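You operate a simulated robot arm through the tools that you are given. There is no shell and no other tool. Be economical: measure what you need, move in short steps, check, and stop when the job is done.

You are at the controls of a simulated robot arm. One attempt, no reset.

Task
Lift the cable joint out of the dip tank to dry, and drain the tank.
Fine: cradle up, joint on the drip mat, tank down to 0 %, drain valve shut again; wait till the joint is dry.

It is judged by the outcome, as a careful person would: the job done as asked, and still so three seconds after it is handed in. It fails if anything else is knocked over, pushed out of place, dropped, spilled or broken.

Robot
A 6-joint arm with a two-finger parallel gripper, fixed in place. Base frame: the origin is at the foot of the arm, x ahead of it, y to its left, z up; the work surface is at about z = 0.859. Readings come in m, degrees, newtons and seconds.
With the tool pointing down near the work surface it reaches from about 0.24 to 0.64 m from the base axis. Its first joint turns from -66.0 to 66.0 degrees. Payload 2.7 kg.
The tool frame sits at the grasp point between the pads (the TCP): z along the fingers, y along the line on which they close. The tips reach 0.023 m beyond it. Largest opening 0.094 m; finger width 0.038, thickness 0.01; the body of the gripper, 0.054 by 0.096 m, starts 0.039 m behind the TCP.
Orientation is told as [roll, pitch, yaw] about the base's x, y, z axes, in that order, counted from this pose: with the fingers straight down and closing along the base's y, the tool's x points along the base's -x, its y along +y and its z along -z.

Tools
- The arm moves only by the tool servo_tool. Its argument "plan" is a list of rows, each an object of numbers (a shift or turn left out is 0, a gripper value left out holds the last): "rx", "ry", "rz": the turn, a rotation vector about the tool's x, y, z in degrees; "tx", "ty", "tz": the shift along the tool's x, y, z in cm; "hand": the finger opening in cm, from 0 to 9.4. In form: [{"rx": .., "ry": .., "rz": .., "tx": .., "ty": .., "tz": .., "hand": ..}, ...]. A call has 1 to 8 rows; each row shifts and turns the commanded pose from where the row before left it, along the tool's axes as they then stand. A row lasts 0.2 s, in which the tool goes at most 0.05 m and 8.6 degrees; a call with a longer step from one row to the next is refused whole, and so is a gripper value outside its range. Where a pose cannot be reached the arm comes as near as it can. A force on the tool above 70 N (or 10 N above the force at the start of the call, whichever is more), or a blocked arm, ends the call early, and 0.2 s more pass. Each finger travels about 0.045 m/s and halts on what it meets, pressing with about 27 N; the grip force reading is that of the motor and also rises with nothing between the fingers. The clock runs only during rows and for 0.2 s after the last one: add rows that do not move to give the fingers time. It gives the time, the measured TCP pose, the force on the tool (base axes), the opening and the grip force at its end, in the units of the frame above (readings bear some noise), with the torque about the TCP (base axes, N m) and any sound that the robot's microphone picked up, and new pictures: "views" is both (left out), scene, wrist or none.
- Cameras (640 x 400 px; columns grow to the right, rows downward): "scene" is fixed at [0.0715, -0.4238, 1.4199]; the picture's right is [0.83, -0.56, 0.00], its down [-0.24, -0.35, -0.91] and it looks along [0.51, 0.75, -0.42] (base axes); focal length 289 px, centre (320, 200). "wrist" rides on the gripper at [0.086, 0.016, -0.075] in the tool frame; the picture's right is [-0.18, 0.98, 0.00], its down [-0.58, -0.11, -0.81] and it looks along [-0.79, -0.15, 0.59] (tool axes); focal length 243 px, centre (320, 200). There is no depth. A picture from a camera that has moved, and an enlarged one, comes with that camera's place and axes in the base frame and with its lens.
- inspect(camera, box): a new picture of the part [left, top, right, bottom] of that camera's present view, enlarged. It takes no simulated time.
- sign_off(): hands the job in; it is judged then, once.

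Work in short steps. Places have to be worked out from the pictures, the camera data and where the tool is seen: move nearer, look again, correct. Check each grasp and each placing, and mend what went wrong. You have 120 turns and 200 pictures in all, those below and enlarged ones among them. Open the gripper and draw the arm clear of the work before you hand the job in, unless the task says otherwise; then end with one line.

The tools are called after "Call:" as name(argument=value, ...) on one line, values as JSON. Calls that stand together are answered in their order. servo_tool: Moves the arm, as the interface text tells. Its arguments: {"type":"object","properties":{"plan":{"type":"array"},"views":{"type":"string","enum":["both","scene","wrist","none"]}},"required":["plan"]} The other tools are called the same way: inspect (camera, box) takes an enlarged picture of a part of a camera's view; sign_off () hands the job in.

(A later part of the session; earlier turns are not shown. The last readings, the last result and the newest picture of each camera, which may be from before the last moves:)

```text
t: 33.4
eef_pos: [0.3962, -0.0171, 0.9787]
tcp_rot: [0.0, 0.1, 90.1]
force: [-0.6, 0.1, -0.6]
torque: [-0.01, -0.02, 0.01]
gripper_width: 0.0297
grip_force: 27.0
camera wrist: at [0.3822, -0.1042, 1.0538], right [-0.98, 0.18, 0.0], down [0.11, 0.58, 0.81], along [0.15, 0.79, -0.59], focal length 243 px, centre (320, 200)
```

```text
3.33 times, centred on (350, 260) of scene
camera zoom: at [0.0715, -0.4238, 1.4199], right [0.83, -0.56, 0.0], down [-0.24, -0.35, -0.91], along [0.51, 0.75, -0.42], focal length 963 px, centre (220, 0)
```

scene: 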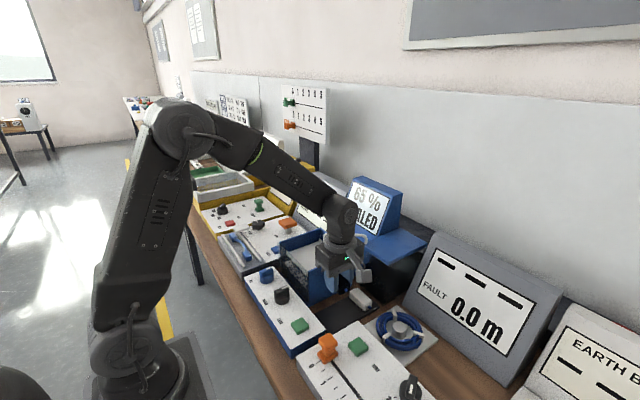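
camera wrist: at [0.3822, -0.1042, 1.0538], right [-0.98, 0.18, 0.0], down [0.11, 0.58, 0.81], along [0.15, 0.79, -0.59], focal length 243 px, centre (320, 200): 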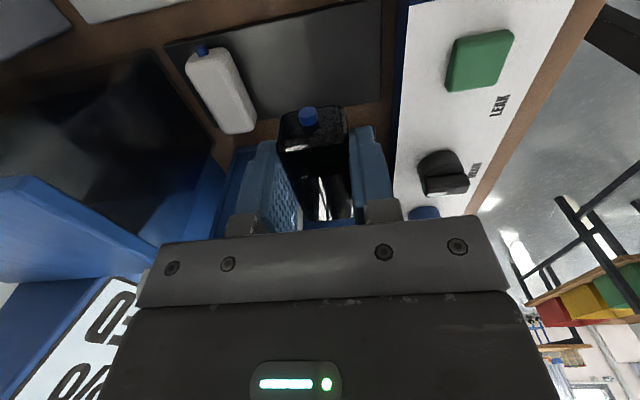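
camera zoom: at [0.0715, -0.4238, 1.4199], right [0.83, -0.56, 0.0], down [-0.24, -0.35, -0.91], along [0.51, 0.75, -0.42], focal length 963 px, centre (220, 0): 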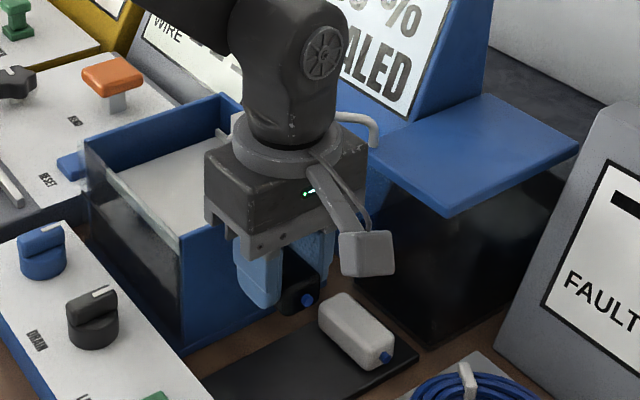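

All clear. I lower to z≈0.915, then ease down.

Call:
servo_tool(plan=[{"ty": 0.3, "tz": 2}, {"tz": 2}, {"tz": 1.5}, {"tz": 0.7}, {}])

Call:
inspect(camera="scene", box=[290, 220, 390, 320])

```text
t: 34.6
eef_pos: [0.3934, -0.014, 0.9173]
tcp_rot: [-0.1, 0.0, 90.1]
force: [0.1, 0.0, 0.2]
torque: [0.01, 0.01, 0.0]
gripper_width: 0.0297
grip_force: 26.7
camera wrist: at [0.3769, -0.1006, 0.9921], right [-0.98, 0.18, 0.0], down [0.11, 0.58, 0.81], along [0.15, 0.79, -0.59], focal length 243 px, centre (320, 200)
```

scene: 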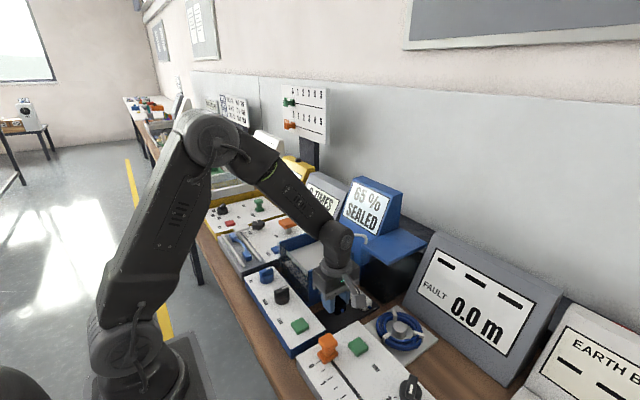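
wrist: 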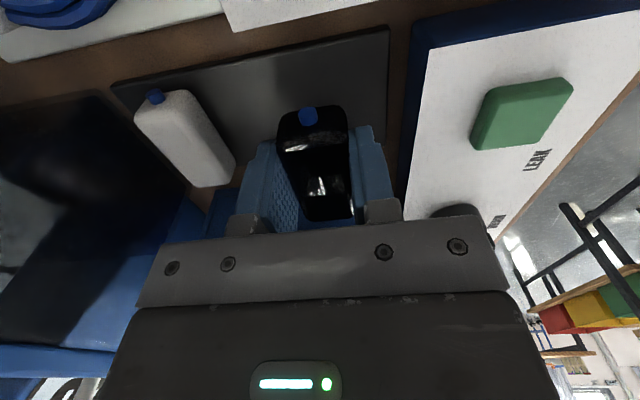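

```text
4.00 times, centred on (340, 270) of scene
camera zoom: at [0.0715, -0.4238, 1.4199], right [0.83, -0.56, 0.0], down [-0.24, -0.35, -0.91], along [0.51, 0.75, -0.42], focal length 1156 px, centre (240, -80)
```

zoom: 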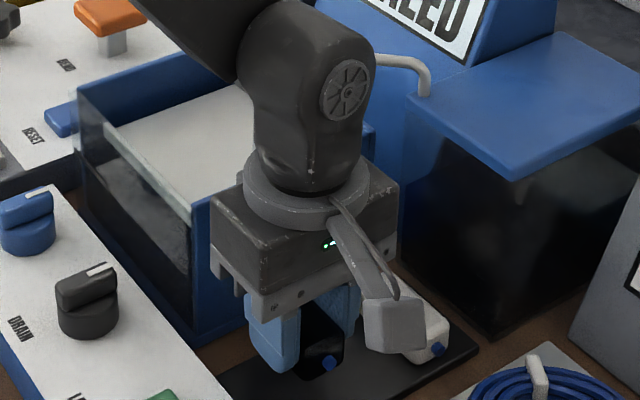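

No contact yet; good alignment on the mat. I ease down in small steps watching the force.

Call:
servo_tool(plan=[{"tz": 0.6}, {"tz": 0.5}, {"tz": 0.4}, {}], views="none")

Call:
servo_tool(plan=[{"tz": 0.3}, {"tz": 0.3}, {}], views="none")

```text
t: 35.6
eef_pos: [0.3919, -0.0135, 0.9016]
tcp_rot: [0.1, 0.0, 90.1]
force: [0.6, -0.4, -1.1]
torque: [0.02, 0.01, -0.01]
gripper_width: 0.0293
grip_force: 26.8
```

```text
t: 36.4
eef_pos: [0.3923, -0.0144, 0.8957]
tcp_rot: [0.0, 0.0, 90.1]
force: [-0.6, 0.3, -1.4]
torque: [0.0, 0.04, 0.03]
gripper_width: 0.0294
grip_force: 26.8
```

Call:
inspect(camera="scene", box=[300, 260, 380, 330])

Call:
servo_tool(plan=[{"tz": 0.3}, {}], views="none")

```text
5.71 times, centred on (340, 295) of scene
camera zoom: at [0.0707, -0.4235, 1.42], right [0.83, -0.56, 0.0], down [-0.24, -0.35, -0.91], along [0.51, 0.75, -0.42], focal length 1651 px, centre (206, -343)
```

zoom: 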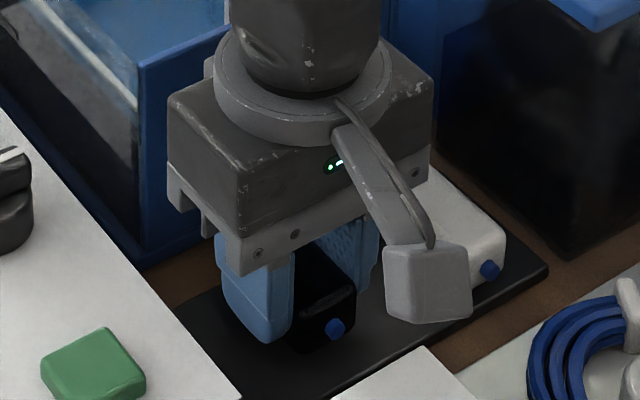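

```text
t: 37.0
eef_pos: [0.3918, -0.0151, 0.8927]
tcp_rot: [-0.1, -0.1, 90.1]
force: [-0.3, -1.2, -1.0]
torque: [0.01, 0.01, 0.01]
gripper_width: 0.0294
grip_force: 26.9
```

Still no contact; a few millimetres more.

Call:
servo_tool(plan=[{"tz": 0.2}, {"tz": 0.1}, {}], views="none")

Call:
servo_tool(plan=[{"tz": 0.2}, {}], views="none")

```text
t: 37.8
eef_pos: [0.3928, -0.015, 0.8899]
tcp_rot: [-0.1, 0.0, 89.9]
force: [-0.2, -1.0, -0.9]
torque: [0.02, -0.01, 0.0]
gripper_width: 0.0292
grip_force: 26.8
```

```text
t: 38.4
eef_pos: [0.3925, -0.0139, 0.8865]
tcp_rot: [0.1, 0.0, 89.9]
force: [0.7, 0.9, -0.8]
torque: [0.0, -0.01, 0.02]
gripper_width: 0.0296
grip_force: 27.4
```

Call:
inspect(camera="scene", box=[310, 270, 370, 320])

Call:
servo_tool(plan=[{"tz": 0.15}, {}], views="none")

```text
8.00 times, centred on (340, 295) of scene
camera zoom: at [0.0709, -0.4242, 1.4198], right [0.83, -0.56, 0.0], down [-0.24, -0.35, -0.91], along [0.51, 0.75, -0.42], focal length 2311 px, centre (160, -560)
```

zoom: 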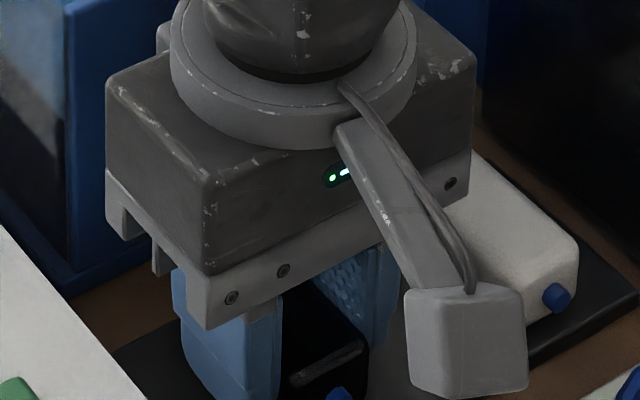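

```text
t: 39.0
eef_pos: [0.3933, -0.0125, 0.8868]
tcp_rot: [-0.3, 0.0, 90.1]
force: [0.9, 0.5, -0.7]
torque: [0.03, 0.04, -0.03]
gripper_width: 0.0294
grip_force: 26.8
```

Call:
servo_tool(plan=[{"tz": 0.15}, {}], views="scene")

Call:
inspect(camera="scene", box=[310, 280, 370, 330])

```text
t: 39.6
eef_pos: [0.3939, -0.0141, 0.8852]
tcp_rot: [-0.1, 0.0, 90.1]
force: [-4.2, 3.0, 11.9]
torque: [0.12, 0.15, -0.02]
gripper_width: 0.0293
grip_force: 27.6
```

scene: 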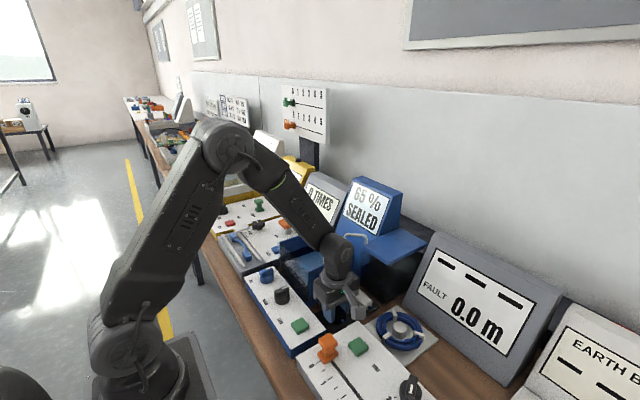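

```text
8.00 times, centred on (340, 305) of scene
camera zoom: at [0.0711, -0.4237, 1.42], right [0.83, -0.56, 0.0], down [-0.24, -0.35, -0.91], along [0.51, 0.75, -0.42], focal length 2311 px, centre (160, -640)
```

zoom: 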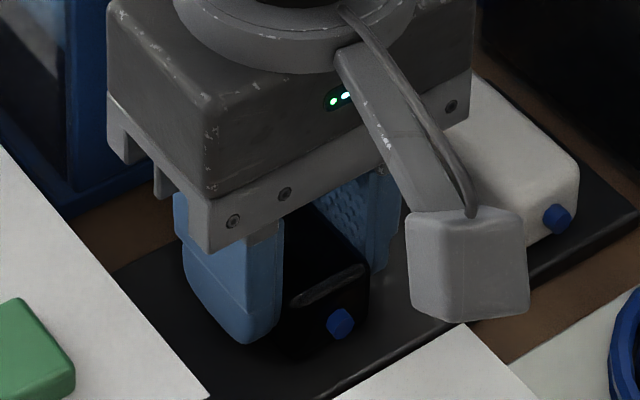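

Contact at ~12 N: the joint is on the mat. I ease 1 mm and open to 4.5 cm.

Call:
servo_tool(plan=[{"tz": -0.1}, {"hand": 4.5}, {}, {}], views="wrist")

```text
t: 40.6
eef_pos: [0.3941, -0.0134, 0.8867]
tcp_rot: [0.0, 0.0, 90.0]
force: [0.6, -0.7, 0.5]
torque: [0.01, -0.02, 0.0]
gripper_width: 0.045
grip_force: 0.2
camera wrist: at [0.3786, -0.1004, 0.9597], right [-0.98, 0.18, 0.0], down [0.11, 0.58, 0.81], along [0.15, 0.79, -0.59], focal length 243 px, centre (320, 200)
```

wrist: 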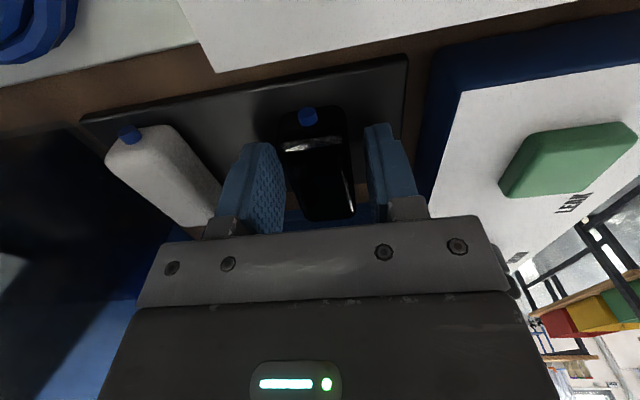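

Released cleanly, the white joint untouched. I rise straight up and check.

Call:
servo_tool(plan=[{"tz": -2}, {"tz": -4}, {"tz": -4}, {"tz": -4}, {"tz": -4}, {"tz": -4}, {"tz": -3, "tx": 2}, {}])

Call:
inspect(camera="wrist", box=[200, 0, 460, 180])

Call:
inspect(camera="scene", box=[240, 210, 400, 330])

```text
t: 42.4
eef_pos: [0.3917, -0.035, 1.1367]
tcp_rot: [0.1, 0.0, 89.9]
force: [0.3, 0.3, 0.6]
torque: [0.01, -0.03, 0.0]
gripper_width: 0.0449
grip_force: 0.1
camera wrist: at [0.3766, -0.1208, 1.2111], right [-0.98, 0.18, 0.0], down [0.11, 0.58, 0.81], along [0.15, 0.79, -0.59], focal length 243 px, centre (320, 200)
```

scene: 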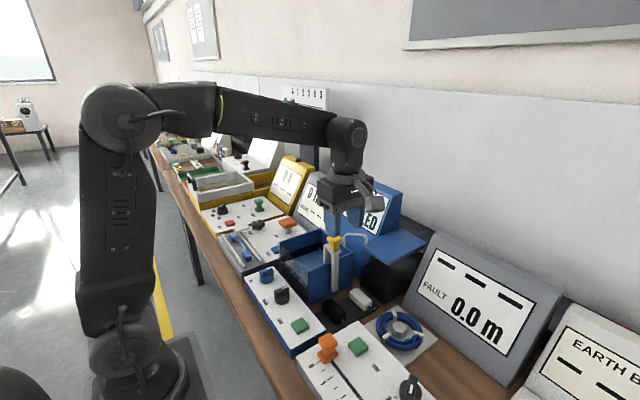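
wrist: 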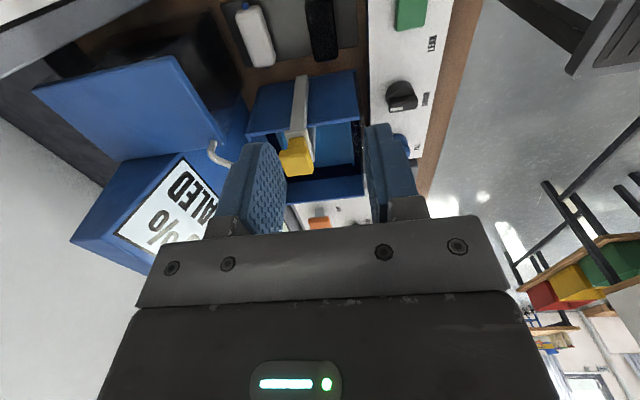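

```text
2.22 times, centred on (330, 90) of wrist
camera zoom: at [0.3766, -0.1208, 1.2111], right [-0.98, 0.18, 0.0], down [0.11, 0.58, 0.81], along [0.15, 0.79, -0.59], focal length 539 px, centre (298, 444)
```

zoom: 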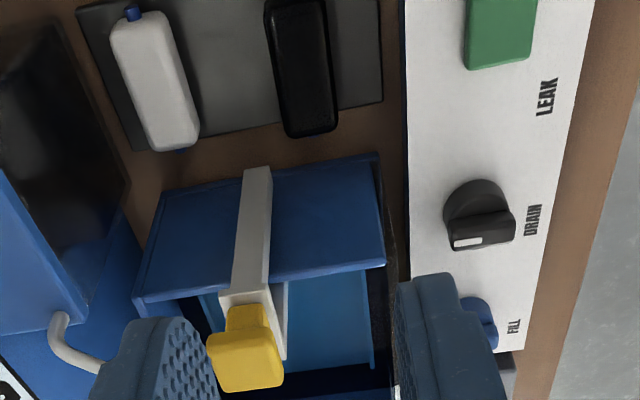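

```text
3.33 times, centred on (320, 270) of scene
camera zoom: at [0.0715, -0.4238, 1.4199], right [0.83, -0.56, 0.0], down [-0.24, -0.35, -0.91], along [0.51, 0.75, -0.42], focal length 963 px, centre (320, -33)
```

zoom: 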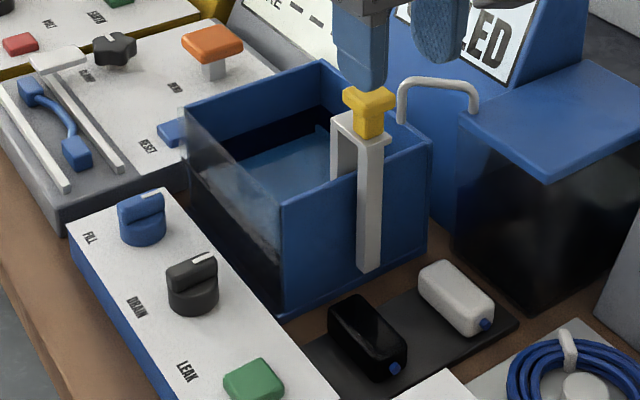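

The joint lies well on the mat, but the cradle has come down again (platform is back under liquid). I must learn whether it sinks by itself or was pushed; I turn the wrist back to yaw 0 and look again.

Call:
servo_tool(plan=[{"rz": 8}, {"rz": 8}, {"rz": 8}, {"rz": 8}, {"rz": 8}, {"rz": 8}, {"rz": 8}, {"rz": 8}], views="none")

Call:
servo_tool(plan=[{"rz": 8}, {"rz": 8}, {"rz": 8}, {"rz": 2}, {}])

Call:
inspect(camera="scene", box=[240, 210, 400, 330])

```text
t: 44.2
eef_pos: [0.3924, -0.0348, 1.1356]
tcp_rot: [0.0, 0.0, 25.9]
force: [0.0, -0.1, 0.0]
torque: [-0.02, 0.03, 0.01]
gripper_width: 0.0449
grip_force: 0.1
```

```text
t: 45.4
eef_pos: [0.3933, -0.0339, 1.136]
tcp_rot: [-0.1, 0.0, -0.1]
force: [0.0, 0.0, -0.9]
torque: [-0.02, 0.01, -0.03]
gripper_width: 0.0452
grip_force: 0.0
camera wrist: at [0.3084, -0.018, 1.2104], right [0.19, 0.98, 0.0], down [0.58, -0.11, 0.81], along [0.79, -0.15, -0.59], focal length 243 px, centre (320, 200)
```

scene: 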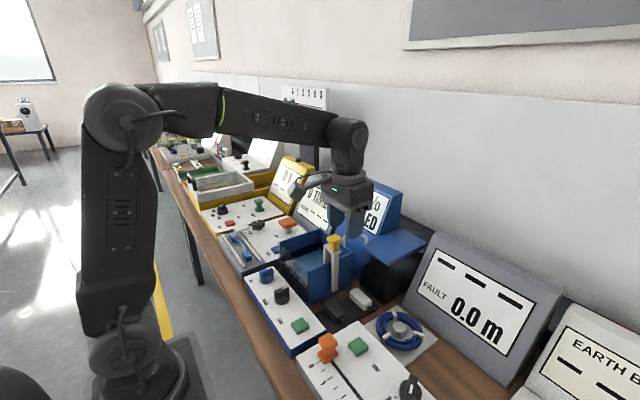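
wrist: 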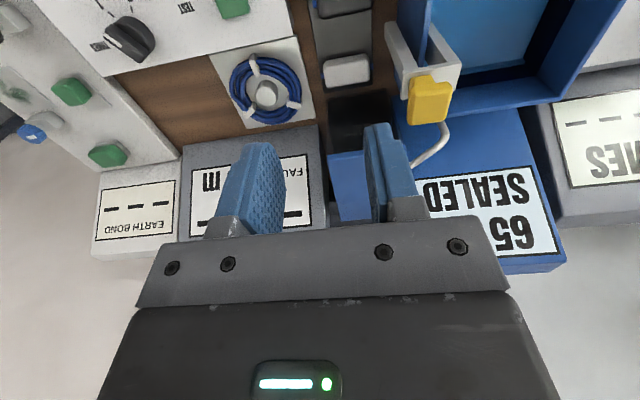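

```text
3.33 times, centred on (320, 270) of scene
camera zoom: at [0.0715, -0.4238, 1.4199], right [0.83, -0.56, 0.0], down [-0.24, -0.35, -0.91], along [0.51, 0.75, -0.42], focal length 963 px, centre (320, -33)
```

zoom: 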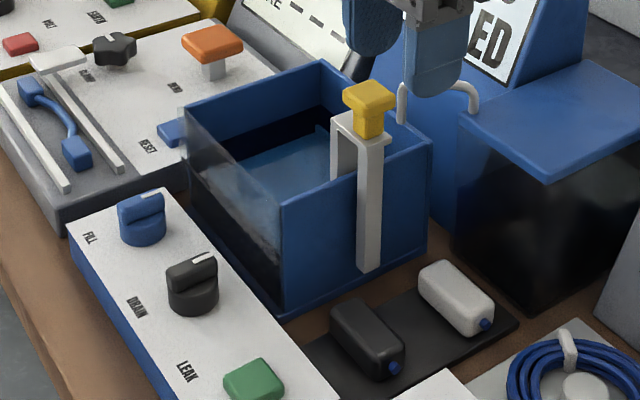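

The cradle is stationary now, so my wrist had pushed it down (it just slides with friction). The joint already looks drier. I go back to the handle, now with top near z≈1.035, to raise it again.

Call:
servo_tool(plan=[{"tx": -1.5, "ty": 4, "hand": 5.5}, {"tx": -1.5, "ty": 4}, {"tz": 2.5}, {"tz": 2.5}, {}])

Call:
inspect(camera="scene", box=[280, 200, 400, 300])

```text
t: 46.6
eef_pos: [0.4238, 0.0461, 1.0866]
tcp_rot: [0.0, -0.1, 0.0]
force: [-1.0, -0.6, -0.2]
torque: [0.03, -0.04, 0.01]
gripper_width: 0.0549
grip_force: 0.1
camera wrist: at [0.3378, 0.0629, 1.1618], right [0.18, 0.98, 0.0], down [0.58, -0.11, 0.81], along [0.79, -0.15, -0.59], focal length 243 px, centre (320, 200)
```

scene: 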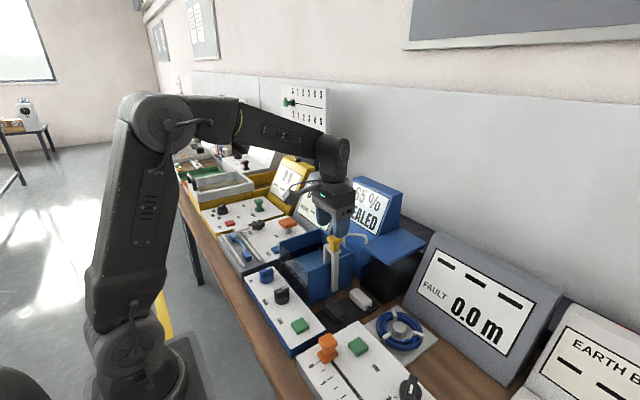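
wrist: 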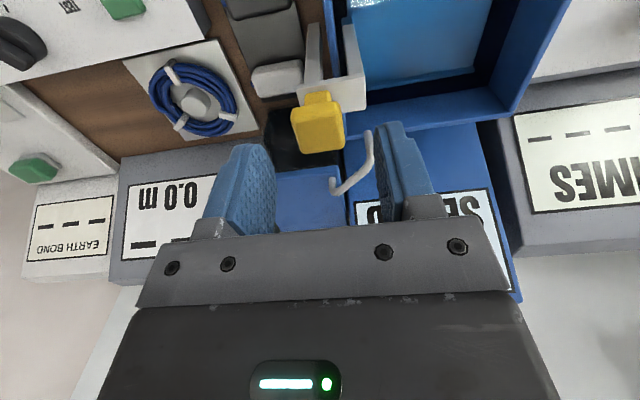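

```text
4.00 times, centred on (340, 250) of scene
camera zoom: at [0.0715, -0.4238, 1.4199], right [0.83, -0.56, 0.0], down [-0.24, -0.35, -0.91], along [0.51, 0.75, -0.42], focal length 1156 px, centre (240, 0)
```

zoom: 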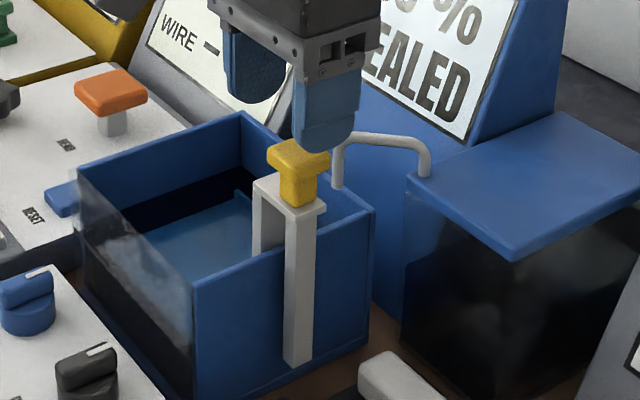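

I lower 5 cm to z≈1.036 and close on the handle.

Call:
servo_tool(plan=[{"tz": 2}, {"tz": 2}, {"tz": 1.1}, {"hand": 1}, {}, {}, {}, {}], views="wrist")

```text
t: 48.4
eef_pos: [0.4224, 0.0461, 1.035]
tcp_rot: [-0.2, 0.1, -0.1]
force: [-0.8, -30.7, -3.6]
torque: [0.31, -0.64, -0.07]
gripper_width: 0.0298
grip_force: 44.6
camera wrist: at [0.337, 0.0614, 1.1097], right [0.19, 0.98, 0.0], down [0.58, -0.11, 0.81], along [0.79, -0.15, -0.59], focal length 243 px, centre (320, 200)
```

wrist: 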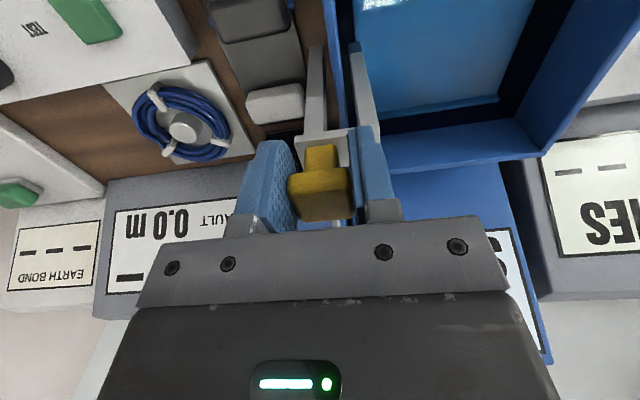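

Gripped; I relieve the side load by 2 mm, then lift.

Call:
servo_tool(plan=[{"ty": -0.1}, {"ty": -0.1}, {"tz": -1}, {"tz": -1}, {"tz": -1}, {"tz": -0.7}, {}], views="none")

```text
t: 50.0
eef_pos: [0.4235, 0.0448, 1.0732]
tcp_rot: [0.0, 0.0, 0.0]
force: [-3.1, 4.3, -15.8]
torque: [-0.02, 0.16, -0.19]
gripper_width: 0.0298
grip_force: 45.1
```

Call:
servo_tool(plan=[{"tz": -0.4}, {"tz": -0.4}, {}], views="scene")

Call:
inspect(camera="scene", box=[280, 180, 400, 320])

```text
t: 50.8
eef_pos: [0.4221, 0.0447, 1.0789]
tcp_rot: [0.0, 0.2, 0.0]
force: [3.9, 19.8, -29.6]
torque: [-0.16, 0.05, -0.22]
gripper_width: 0.0298
grip_force: 44.8
```

scene: 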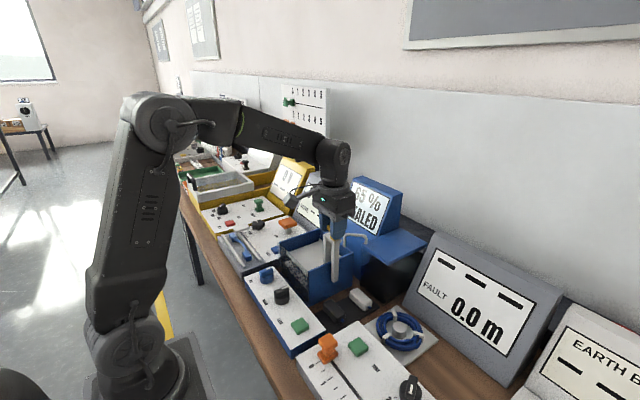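

```text
2.86 times, centred on (340, 250) of scene
camera zoom: at [0.072, -0.4232, 1.4201], right [0.83, -0.56, 0.0], down [-0.24, -0.35, -0.91], along [0.51, 0.75, -0.43], focal length 826 px, centre (263, 57)
```

zoom: 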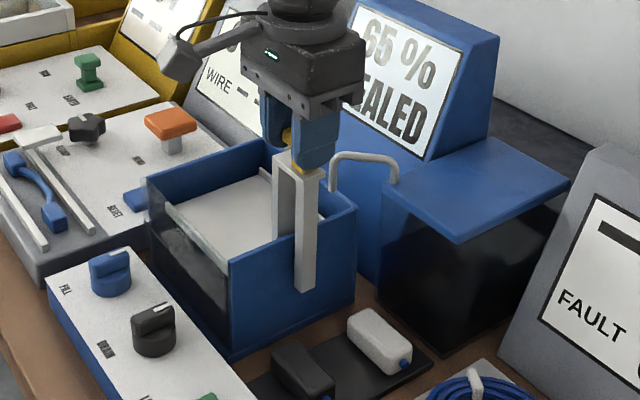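

At the top stop again (−30 N slip load). I release and rise.

Call:
servo_tool(plan=[{"tz": 0.2, "hand": 6}, {}, {}, {}, {"tz": -3}, {"tz": -4}, {}], views="none")

Call:
inspect(camera="scene", box=[280, 180, 400, 320])

```text
t: 52.4
eef_pos: [0.4256, 0.0415, 1.149]
tcp_rot: [-0.1, 0.0, 0.0]
force: [-0.7, -0.5, 0.6]
torque: [0.0, 0.02, -0.04]
gripper_width: 0.0603
grip_force: 0.0
```

```text
2.86 times, centred on (340, 250) of scene
camera zoom: at [0.0715, -0.4238, 1.4199], right [0.83, -0.56, 0.0], down [-0.24, -0.35, -0.91], along [0.51, 0.75, -0.42], focal length 826 px, centre (263, 57)
```

zoom: 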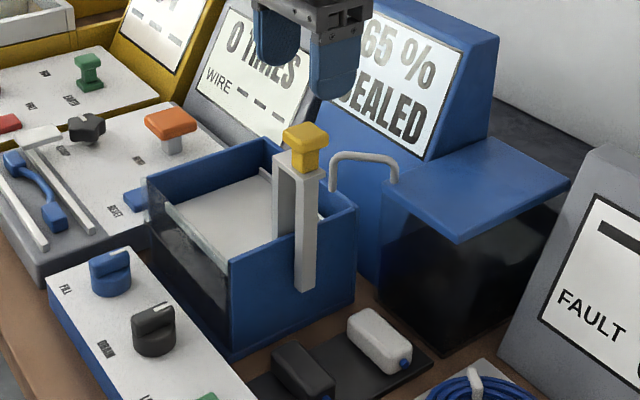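

The cradle is up and free-standing again. Next, the black DRAIN knob near (0.301, 0.084): moving above it with fingers closing along y, across its ridge.

Call:
servo_tool(plan=[{"tx": 4, "ty": 1.4, "hand": 4.5}, {"tx": 4, "ty": 1.4}, {"tx": 4.4, "ty": 1.4}, {"tz": 4}, {"tz": 4}, {"tz": 4}, {}])

Call:
inspect(camera="scene", box=[230, 210, 330, 340])

```text
t: 54.0
eef_pos: [0.298, 0.0888, 1.029]
tcp_rot: [0.0, -0.2, 0.0]
force: [0.3, 0.8, 1.2]
torque: [-0.02, 0.03, 0.0]
gripper_width: 0.045
grip_force: 0.0
camera wrist: at [0.2122, 0.1048, 1.1029], right [0.18, 0.98, 0.0], down [0.58, -0.11, 0.81], along [0.79, -0.15, -0.59], focal length 243 px, centre (320, 200)
```

scene: 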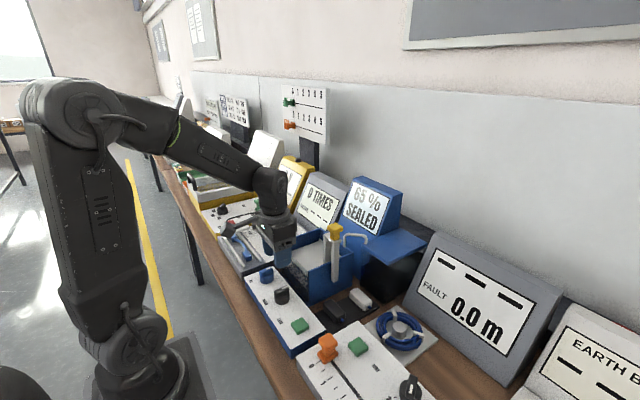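
wrist: 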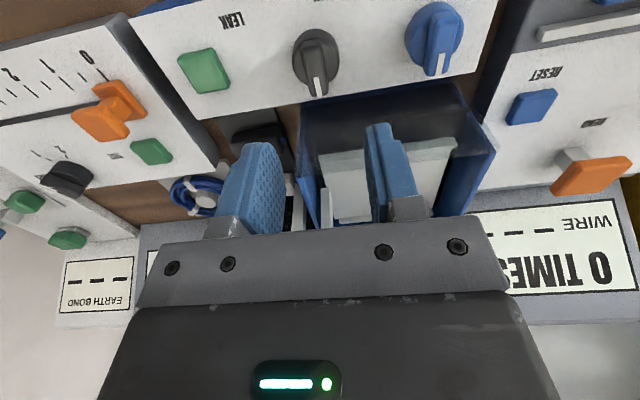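

```text
3.08 times, centred on (280, 275) of scene
camera zoom: at [0.0715, -0.4238, 1.4199], right [0.83, -0.56, 0.0], down [-0.24, -0.35, -0.91], along [0.51, 0.75, -0.42], focal length 889 px, centre (443, -31)
```

zoom: 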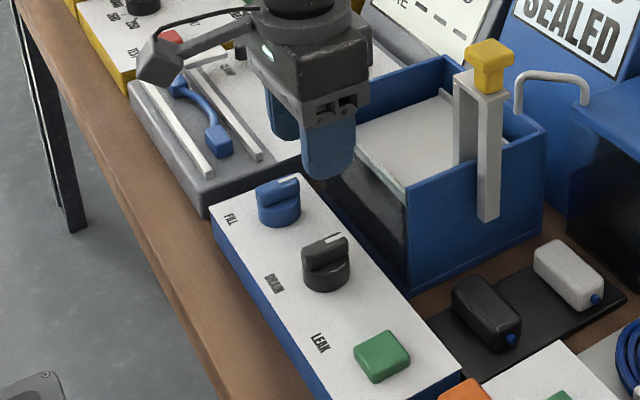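

The knob works out near (0.299, 0.0855), top about z 0.905–0.91. I narrow the fingers to 2.5 cm and descend in steps to straddle its ridge.

Call:
servo_tool(plan=[{"tz": 3, "ty": -0.3, "hand": 2.6}, {"tz": 3}, {"tz": 2}, {}, {}])

Call:
inspect(camera="scene", box=[240, 240, 320, 310])

Call:
inspect(camera="wrist", box=[230, 50, 410, 240])

```text
t: 55.2
eef_pos: [0.2994, 0.083, 0.9463]
tcp_rot: [0.0, 0.0, 0.0]
force: [0.9, -0.4, -0.4]
torque: [0.02, 0.0, 0.01]
gripper_width: 0.0262
grip_force: 0.0
camera wrist: at [0.2138, 0.0986, 1.0223], right [0.18, 0.98, 0.0], down [0.58, -0.11, 0.81], along [0.79, -0.15, -0.59], focal length 243 px, centre (320, 200)
```

scene: 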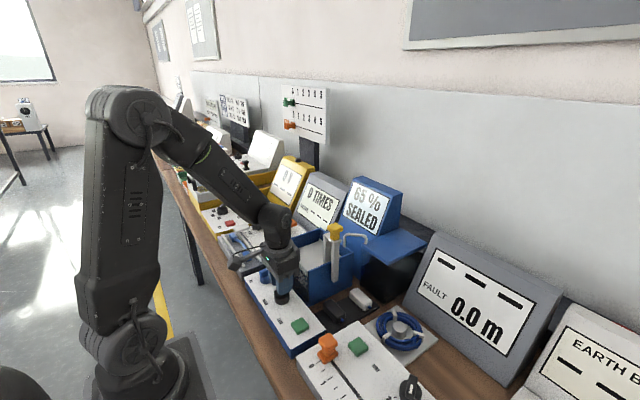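
wrist: 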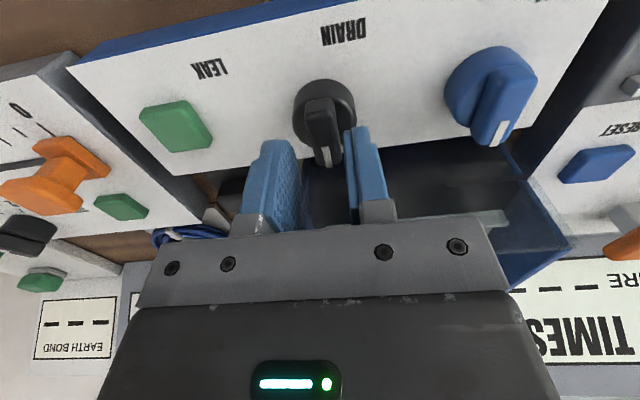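

```text
5.71 times, centred on (280, 275) of scene
camera zoom: at [0.0715, -0.4238, 1.4199], right [0.83, -0.56, 0.0], down [-0.24, -0.35, -0.91], along [0.51, 0.75, -0.42], focal length 1651 px, centre (549, -229)
```

zoom: 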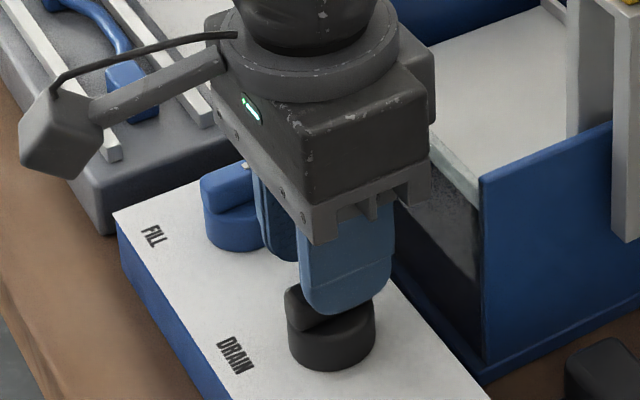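

```text
2.11 times, centred on (320, 145) of wrist
camera zoom: at [0.2138, 0.0986, 1.0223], right [0.18, 0.98, 0.0], down [0.58, -0.11, 0.81], along [0.79, -0.15, -0.59], focal length 511 px, centre (320, 316)
```

zoom: 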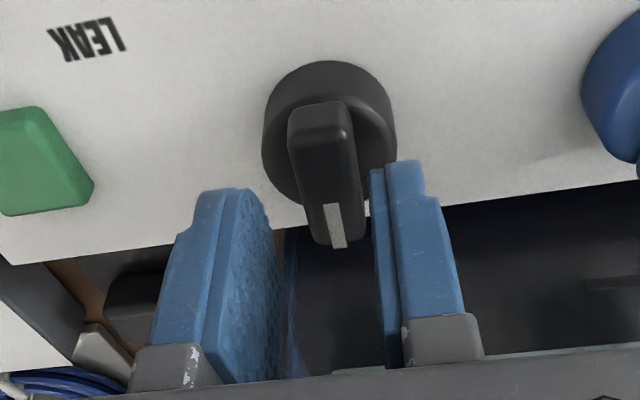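

Well aligned on the ridge (≈1.6 cm wide). I lower to z≈0.924, then in small steps until contact or ridge depth.

Call:
servo_tool(plan=[{"tz": 1.2}, {"tz": 1}, {}], views="none")

Call:
inspect(camera="scene", box=[250, 255, 310, 315])

```text
t: 56.0
eef_pos: [0.2981, 0.0821, 0.9267]
tcp_rot: [0.1, 0.1, 0.0]
force: [-4.8, 0.5, 15.5]
torque: [0.18, 0.11, 0.02]
gripper_width: 0.0258
grip_force: 0.0
```

```text
6.67 times, centred on (280, 285) of scene
camera zoom: at [0.0712, -0.4239, 1.4199], right [0.83, -0.56, 0.0], down [-0.24, -0.35, -0.91], along [0.51, 0.75, -0.42], focal length 1926 px, centre (587, -367)
```

zoom: 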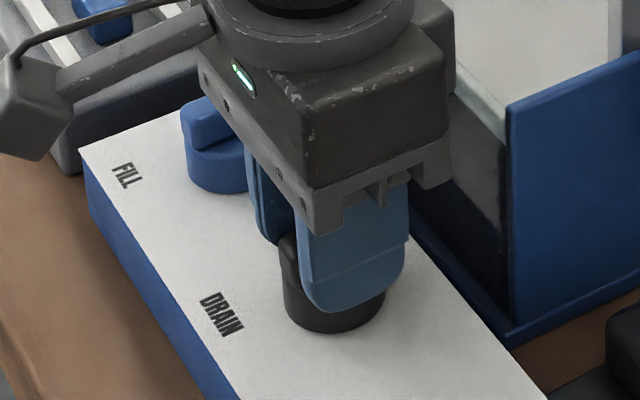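

Tips touched the disc top (15 N). I back off 2 mm and close on the ridge.

Call:
servo_tool(plan=[{"tz": -0.3}, {"hand": 0.8}, {}, {}, {}], views="wrist")

```text
t: 57.2
eef_pos: [0.2979, 0.0834, 0.931]
tcp_rot: [0.0, 0.0, 0.1]
force: [-2.5, 26.1, -10.2]
torque: [0.37, -0.03, 0.02]
gripper_width: 0.0198
grip_force: 13.3
camera wrist: at [0.2131, 0.099, 1.005], right [0.18, 0.98, 0.0], down [0.58, -0.11, 0.81], along [0.79, -0.15, -0.59], focal length 243 px, centre (320, 200)
```

wrist: 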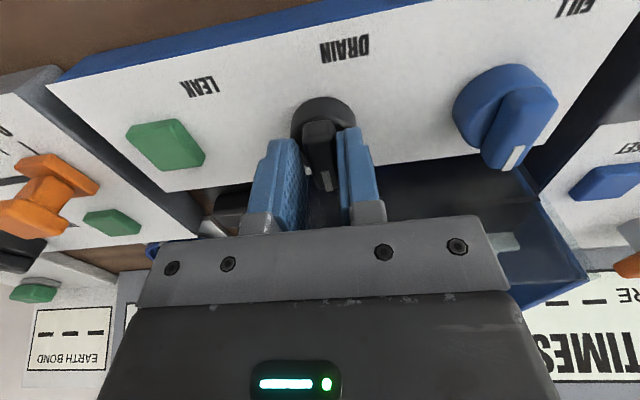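

The −y finger touches first (26 N sideways), so I shift +y 2–3 mm and let the grip close.

Call:
servo_tool(plan=[{"ty": 0.15}, {"ty": 0.1}, {}, {}], views="none")

```text
t: 58.2
eef_pos: [0.2982, 0.0854, 0.9307]
tcp_rot: [0.0, -0.1, 0.0]
force: [-0.3, 7.7, 5.0]
torque: [0.03, -0.13, 0.04]
gripper_width: 0.0159
grip_force: 45.2
```

Firm grip (15.9 mm). I try turning a little clockwise from above (rz +) and read torque and display.

Call:
servo_tool(plan=[{"rz": 5}, {"rz": 8}, {"rz": 8}, {}])

```text
t: 59.2
eef_pos: [0.2981, 0.087, 0.9304]
tcp_rot: [0.1, -0.2, -21.0]
force: [8.5, 2.6, 14.6]
torque: [0.36, 0.95, 0.01]
gripper_width: 0.0158
grip_force: 45.4
camera wrist: at [0.2246, 0.1315, 1.0049], right [0.53, 0.85, 0.0], down [0.5, -0.31, 0.81], along [0.69, -0.42, -0.59], focal length 243 px, centre (320, 200)
```

scene: 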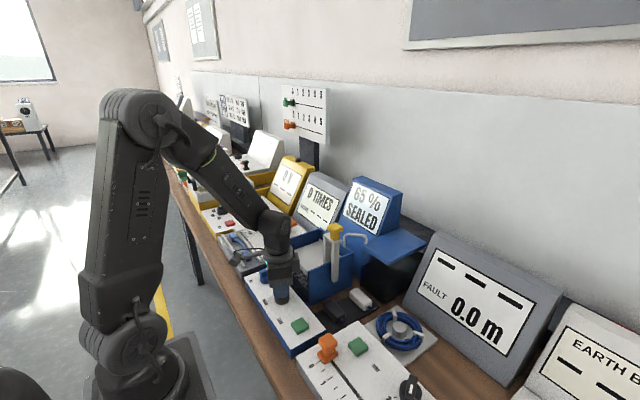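
wrist: 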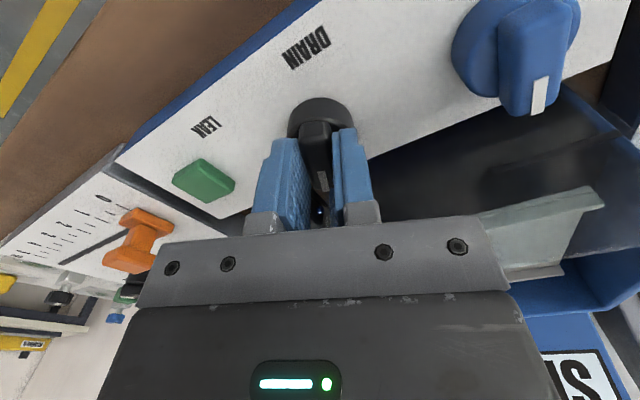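

The knob follows the gripper with no resistance. I continue turning.

Call:
servo_tool(plan=[{"rz": 8}, {"rz": 8}, {"rz": 8}, {"rz": 8}, {}])

Call:
inspect(camera="scene", box=[330, 170, 410, 230])

```text
t: 60.4
eef_pos: [0.3005, 0.0875, 0.93]
tcp_rot: [0.1, 0.0, -53.1]
force: [-3.6, 26.1, 22.0]
torque: [-0.01, -0.16, 0.04]
gripper_width: 0.0157
grip_force: 45.1
camera wrist: at [0.2611, 0.1649, 1.005], right [0.9, 0.44, 0.0], down [0.26, -0.53, 0.81], along [0.36, -0.72, -0.59], focal length 243 px, centre (320, 200)
```

scene: 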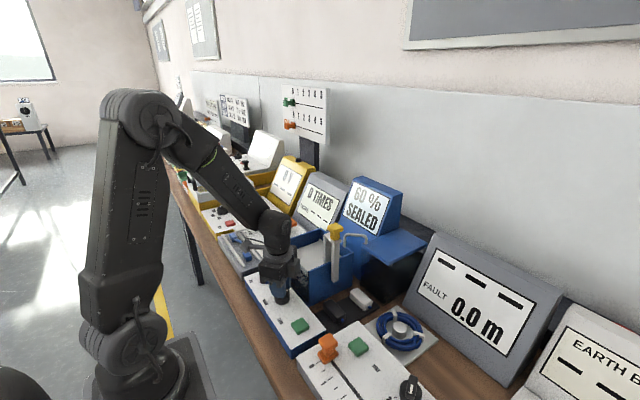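
wrist: 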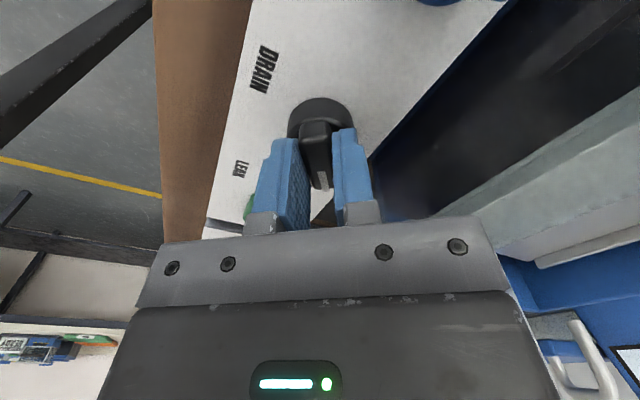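

```text
6.67 times, centred on (370, 200) of scene
camera zoom: at [0.0712, -0.4232, 1.4201], right [0.83, -0.56, 0.0], down [-0.24, -0.35, -0.91], along [0.51, 0.75, -0.42], focal length 1926 px, centre (-13, 200)
```

zoom: 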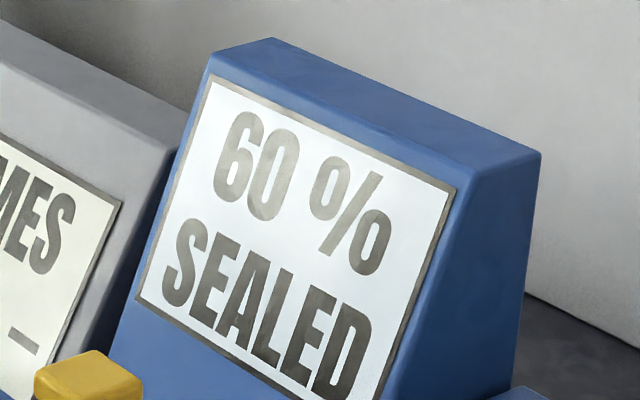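

It drains: 60 %. I ease the side load, turn a little more open, and hold the knob while it drains.

Call:
servo_tool(plan=[{"tx": 0.1, "ty": 0.08}, {"rz": 8}, {"rz": 8}, {"rz": 8}, {}, {}, {}, {}], views="scene")

```text
t: 62.2
eef_pos: [0.3005, 0.0847, 0.9303]
tcp_rot: [0.2, -0.1, -77.0]
force: [6.6, -8.0, 31.8]
torque: [-0.46, -0.09, -0.01]
gripper_width: 0.016
grip_force: 44.8
```

scene: 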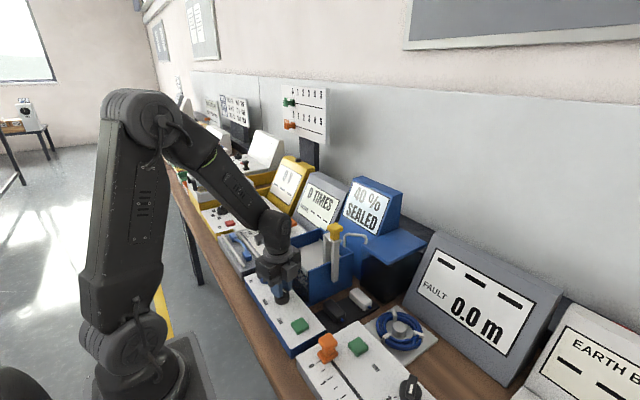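

Down to about 40 %. Relieving the vertical load by 2 mm and waiting.

Call:
servo_tool(plan=[{"tz": -0.15}, {}, {}, {}, {}, {}, {}, {}], views="none")

Call:
servo_tool(plan=[{}, {}, {}, {}, {}, {}, {}, {}], views="scene")

Call:
inspect(camera="scene", box=[280, 170, 420, 310])

```text
t: 64.0
eef_pos: [0.3001, 0.0863, 0.9317]
tcp_rot: [0.1, -0.1, -77.0]
force: [25.9, -9.7, -30.0]
torque: [-0.22, -0.3, 0.05]
gripper_width: 0.0157
grip_force: 44.6
```

```text
t: 65.8
eef_pos: [0.2994, 0.087, 0.9303]
tcp_rot: [0.0, 0.0, -77.0]
force: [22.9, -6.3, -31.4]
torque: [0.08, -0.23, 0.06]
gripper_width: 0.0158
grip_force: 44.7
```

scene: 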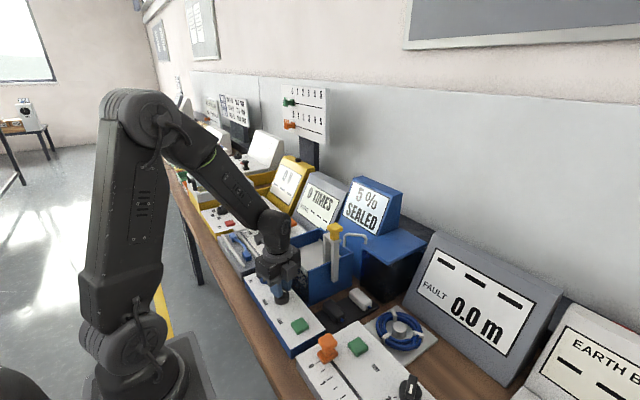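

```text
2.86 times, centred on (350, 240) of scene
camera zoom: at [0.0724, -0.4239, 1.4198], right [0.83, -0.56, 0.0], down [-0.24, -0.35, -0.91], along [0.51, 0.75, -0.43], focal length 826 px, centre (234, 86)
```

zoom: 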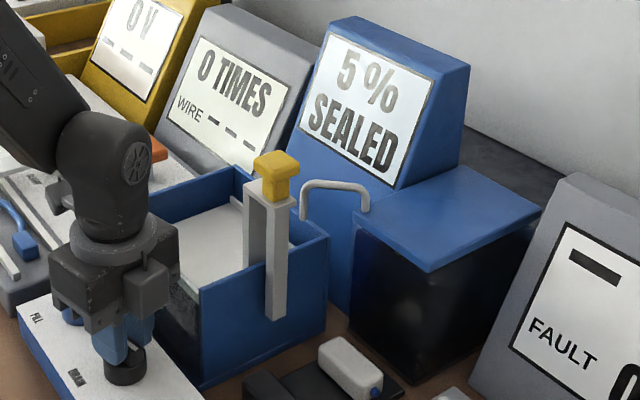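

5 %, and the cradle remains up. I wait a bit longer.

Call:
servo_tool(plan=[{}, {}, {}, {}, {}, {}, {}, {}], views="none")

Call:
inspect(camera="scene", box=[330, 170, 410, 230])

```text
t: 67.6
eef_pos: [0.2995, 0.0883, 0.9306]
tcp_rot: [0.1, 0.0, -77.0]
force: [22.2, -5.6, -31.3]
torque: [0.0, -0.25, 0.01]
gripper_width: 0.0157
grip_force: 44.9
```

```text
6.67 times, centred on (370, 200) of scene
camera zoom: at [0.0723, -0.4239, 1.4198], right [0.83, -0.56, 0.0], down [-0.24, -0.35, -0.91], along [0.51, 0.75, -0.43], focal length 1926 px, centre (-13, 200)
```

zoom: 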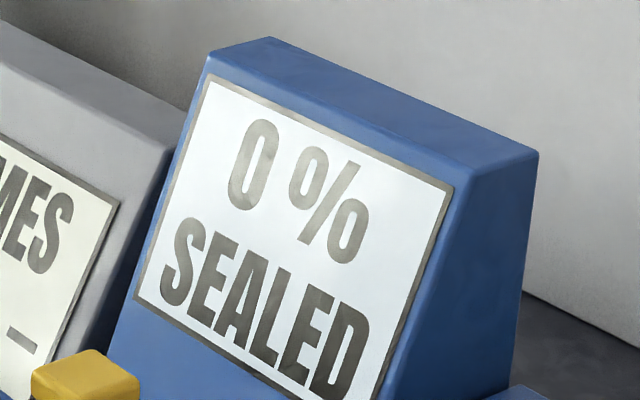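

0 %. Now I turn the valve back 77° to shut.

Call:
servo_tool(plan=[{"tz": 0.1}, {"rz": -8}, {"rz": -8}, {"rz": -8}, {"rz": -8}, {"rz": -8}, {"rz": -8}, {}], views="none")

Call:
servo_tool(plan=[{"rz": -8}, {"rz": -8}, {"rz": -8}, {"rz": -6}, {}], views="wrist")

```text
t: 69.4
eef_pos: [0.2981, 0.0865, 0.9312]
tcp_rot: [-0.1, 0.0, -29.0]
force: [-6.7, -20.6, 34.0]
torque: [-0.43, -0.01, -0.03]
gripper_width: 0.0158
grip_force: 45.3
```

```text
t: 70.6
eef_pos: [0.2977, 0.0847, 0.9291]
tcp_rot: [-0.1, 0.4, 0.9]
force: [-6.7, -39.8, 15.1]
torque: [-0.65, -0.55, -0.92]
gripper_width: 0.0157
grip_force: 44.7
camera wrist: at [0.2129, 0.0999, 1.0043], right [0.17, 0.99, 0.0], down [0.59, -0.1, 0.8], along [0.79, -0.14, -0.59], focal length 243 px, centre (320, 200)
```

wrist: 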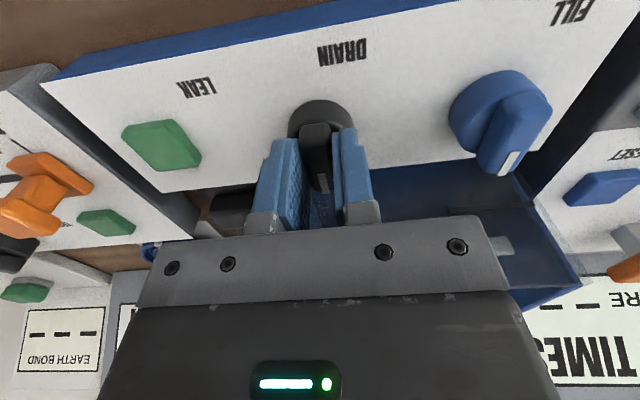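

At the end stop (torque −0.9 N m at 0.9° past): the valve is shut. I ease the side load, open, and rise.

Call:
servo_tool(plan=[{"ty": -0.15}, {"ty": -0.1, "hand": 3}, {}, {}, {"tz": -2}, {"tz": -4}, {"tz": -4}, {}], views="wrist")

Call:
inspect(camera="scene", box=[230, 170, 430, 330])

```text
t: 72.4
eef_pos: [0.2992, 0.0847, 1.0277]
tcp_rot: [0.0, 0.0, 1.0]
force: [0.7, 0.3, -0.6]
torque: [-0.01, 0.02, -0.02]
gripper_width: 0.0297
grip_force: 0.0
camera wrist: at [0.2136, 0.0999, 1.1026], right [0.17, 0.99, 0.0], down [0.58, -0.1, 0.81], along [0.8, -0.13, -0.59], focal length 243 px, centre (320, 200)
```

wrist: 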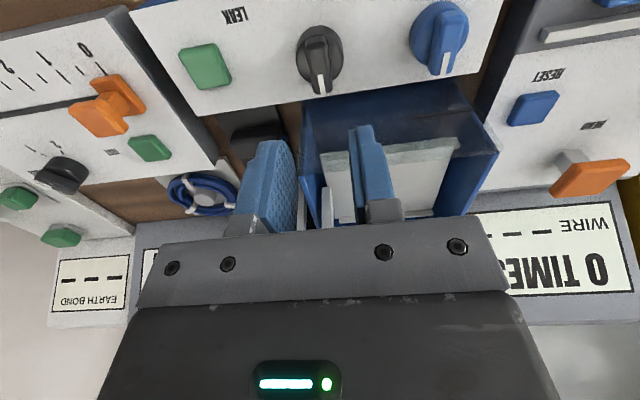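

```text
2.50 times, centred on (330, 250) of scene
camera zoom: at [0.0715, -0.4238, 1.4199], right [0.83, -0.56, 0.0], down [-0.24, -0.35, -0.91], along [0.51, 0.75, -0.42], focal length 722 px, centre (295, 75)
```

zoom: 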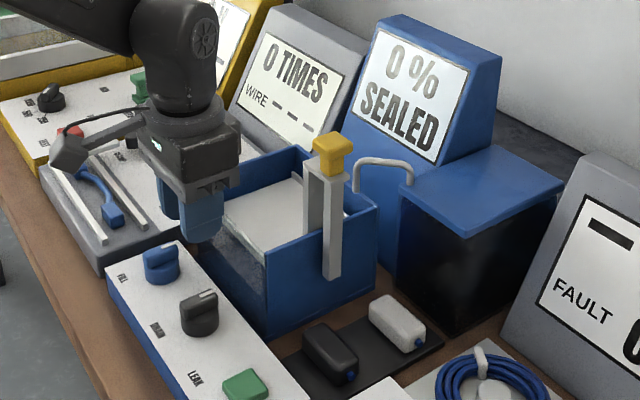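

Drain pointer is back at its original position, tank at 0 %, cradle up. The joint has lightened from black to dark grey; I draw the arm up clear and watch it dry.

Call:
servo_tool(plan=[{"tz": -4, "hand": 6}, {"tz": -4}, {"tz": -4}, {"tz": -4}, {}, {}, {}, {}], views="none")

Call:
inspect(camera="scene", box=[320, 260, 400, 340])

Call:
servo_tool(plan=[{}, {}, {}, {}, {}, {}, {}, {}], views="none")

Call:
servo_tool(plan=[{}, {}, {}, {}, {}, {}, {}, {}], views="none")

Call:
inspect(camera="scene", box=[320, 260, 400, 340])

```text
t: 74.2
eef_pos: [0.2975, 0.0843, 1.1916]
tcp_rot: [-0.1, 0.0, 1.0]
force: [0.2, -0.3, 0.2]
torque: [-0.01, 0.0, -0.01]
gripper_width: 0.0601
grip_force: 0.1
```

```text
5.00 times, centred on (360, 300) of scene
camera zoom: at [0.0715, -0.4238, 1.4199], right [0.83, -0.56, 0.0], down [-0.24, -0.35, -0.91], along [0.51, 0.75, -0.42], focal length 1445 px, centre (120, -300)
```

zoom: 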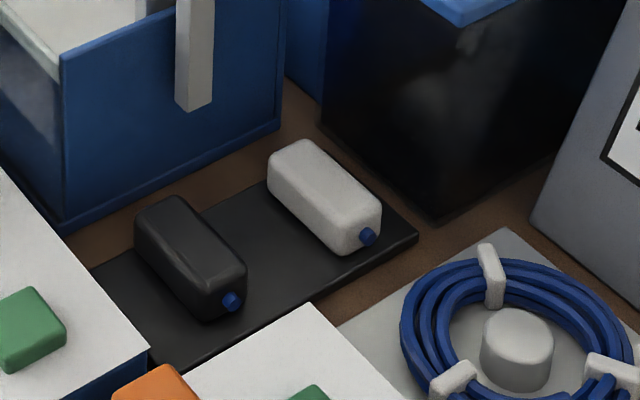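

```text
t: 76.0
eef_pos: [0.2967, 0.0852, 1.1911]
tcp_rot: [0.0, 0.0, 1.0]
force: [-1.5, -0.6, -0.3]
torque: [0.01, 0.01, 0.0]
gripper_width: 0.0601
grip_force: 0.1
```

```text
t: 77.8
eef_pos: [0.2976, 0.0839, 1.1901]
tcp_rot: [0.0, 0.0, 1.0]
force: [-0.1, -0.2, 0.1]
torque: [0.01, 0.02, 0.0]
gripper_width: 0.0598
grip_force: 0.0
```

```text
5.00 times, centred on (360, 300) of scene
camera zoom: at [0.0715, -0.4238, 1.4199], right [0.83, -0.56, 0.0], down [-0.24, -0.35, -0.91], along [0.51, 0.75, -0.42], focal length 1445 px, centre (120, -300)
```

zoom: 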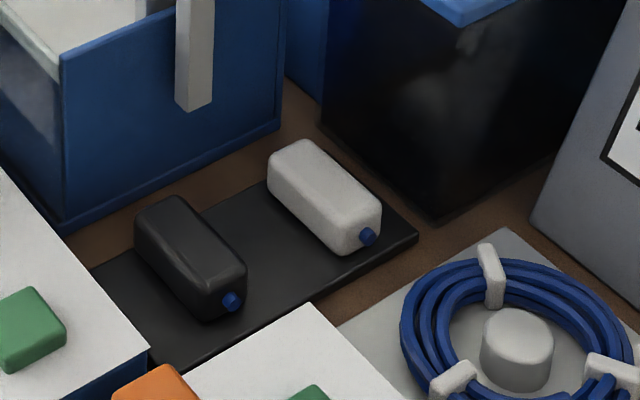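

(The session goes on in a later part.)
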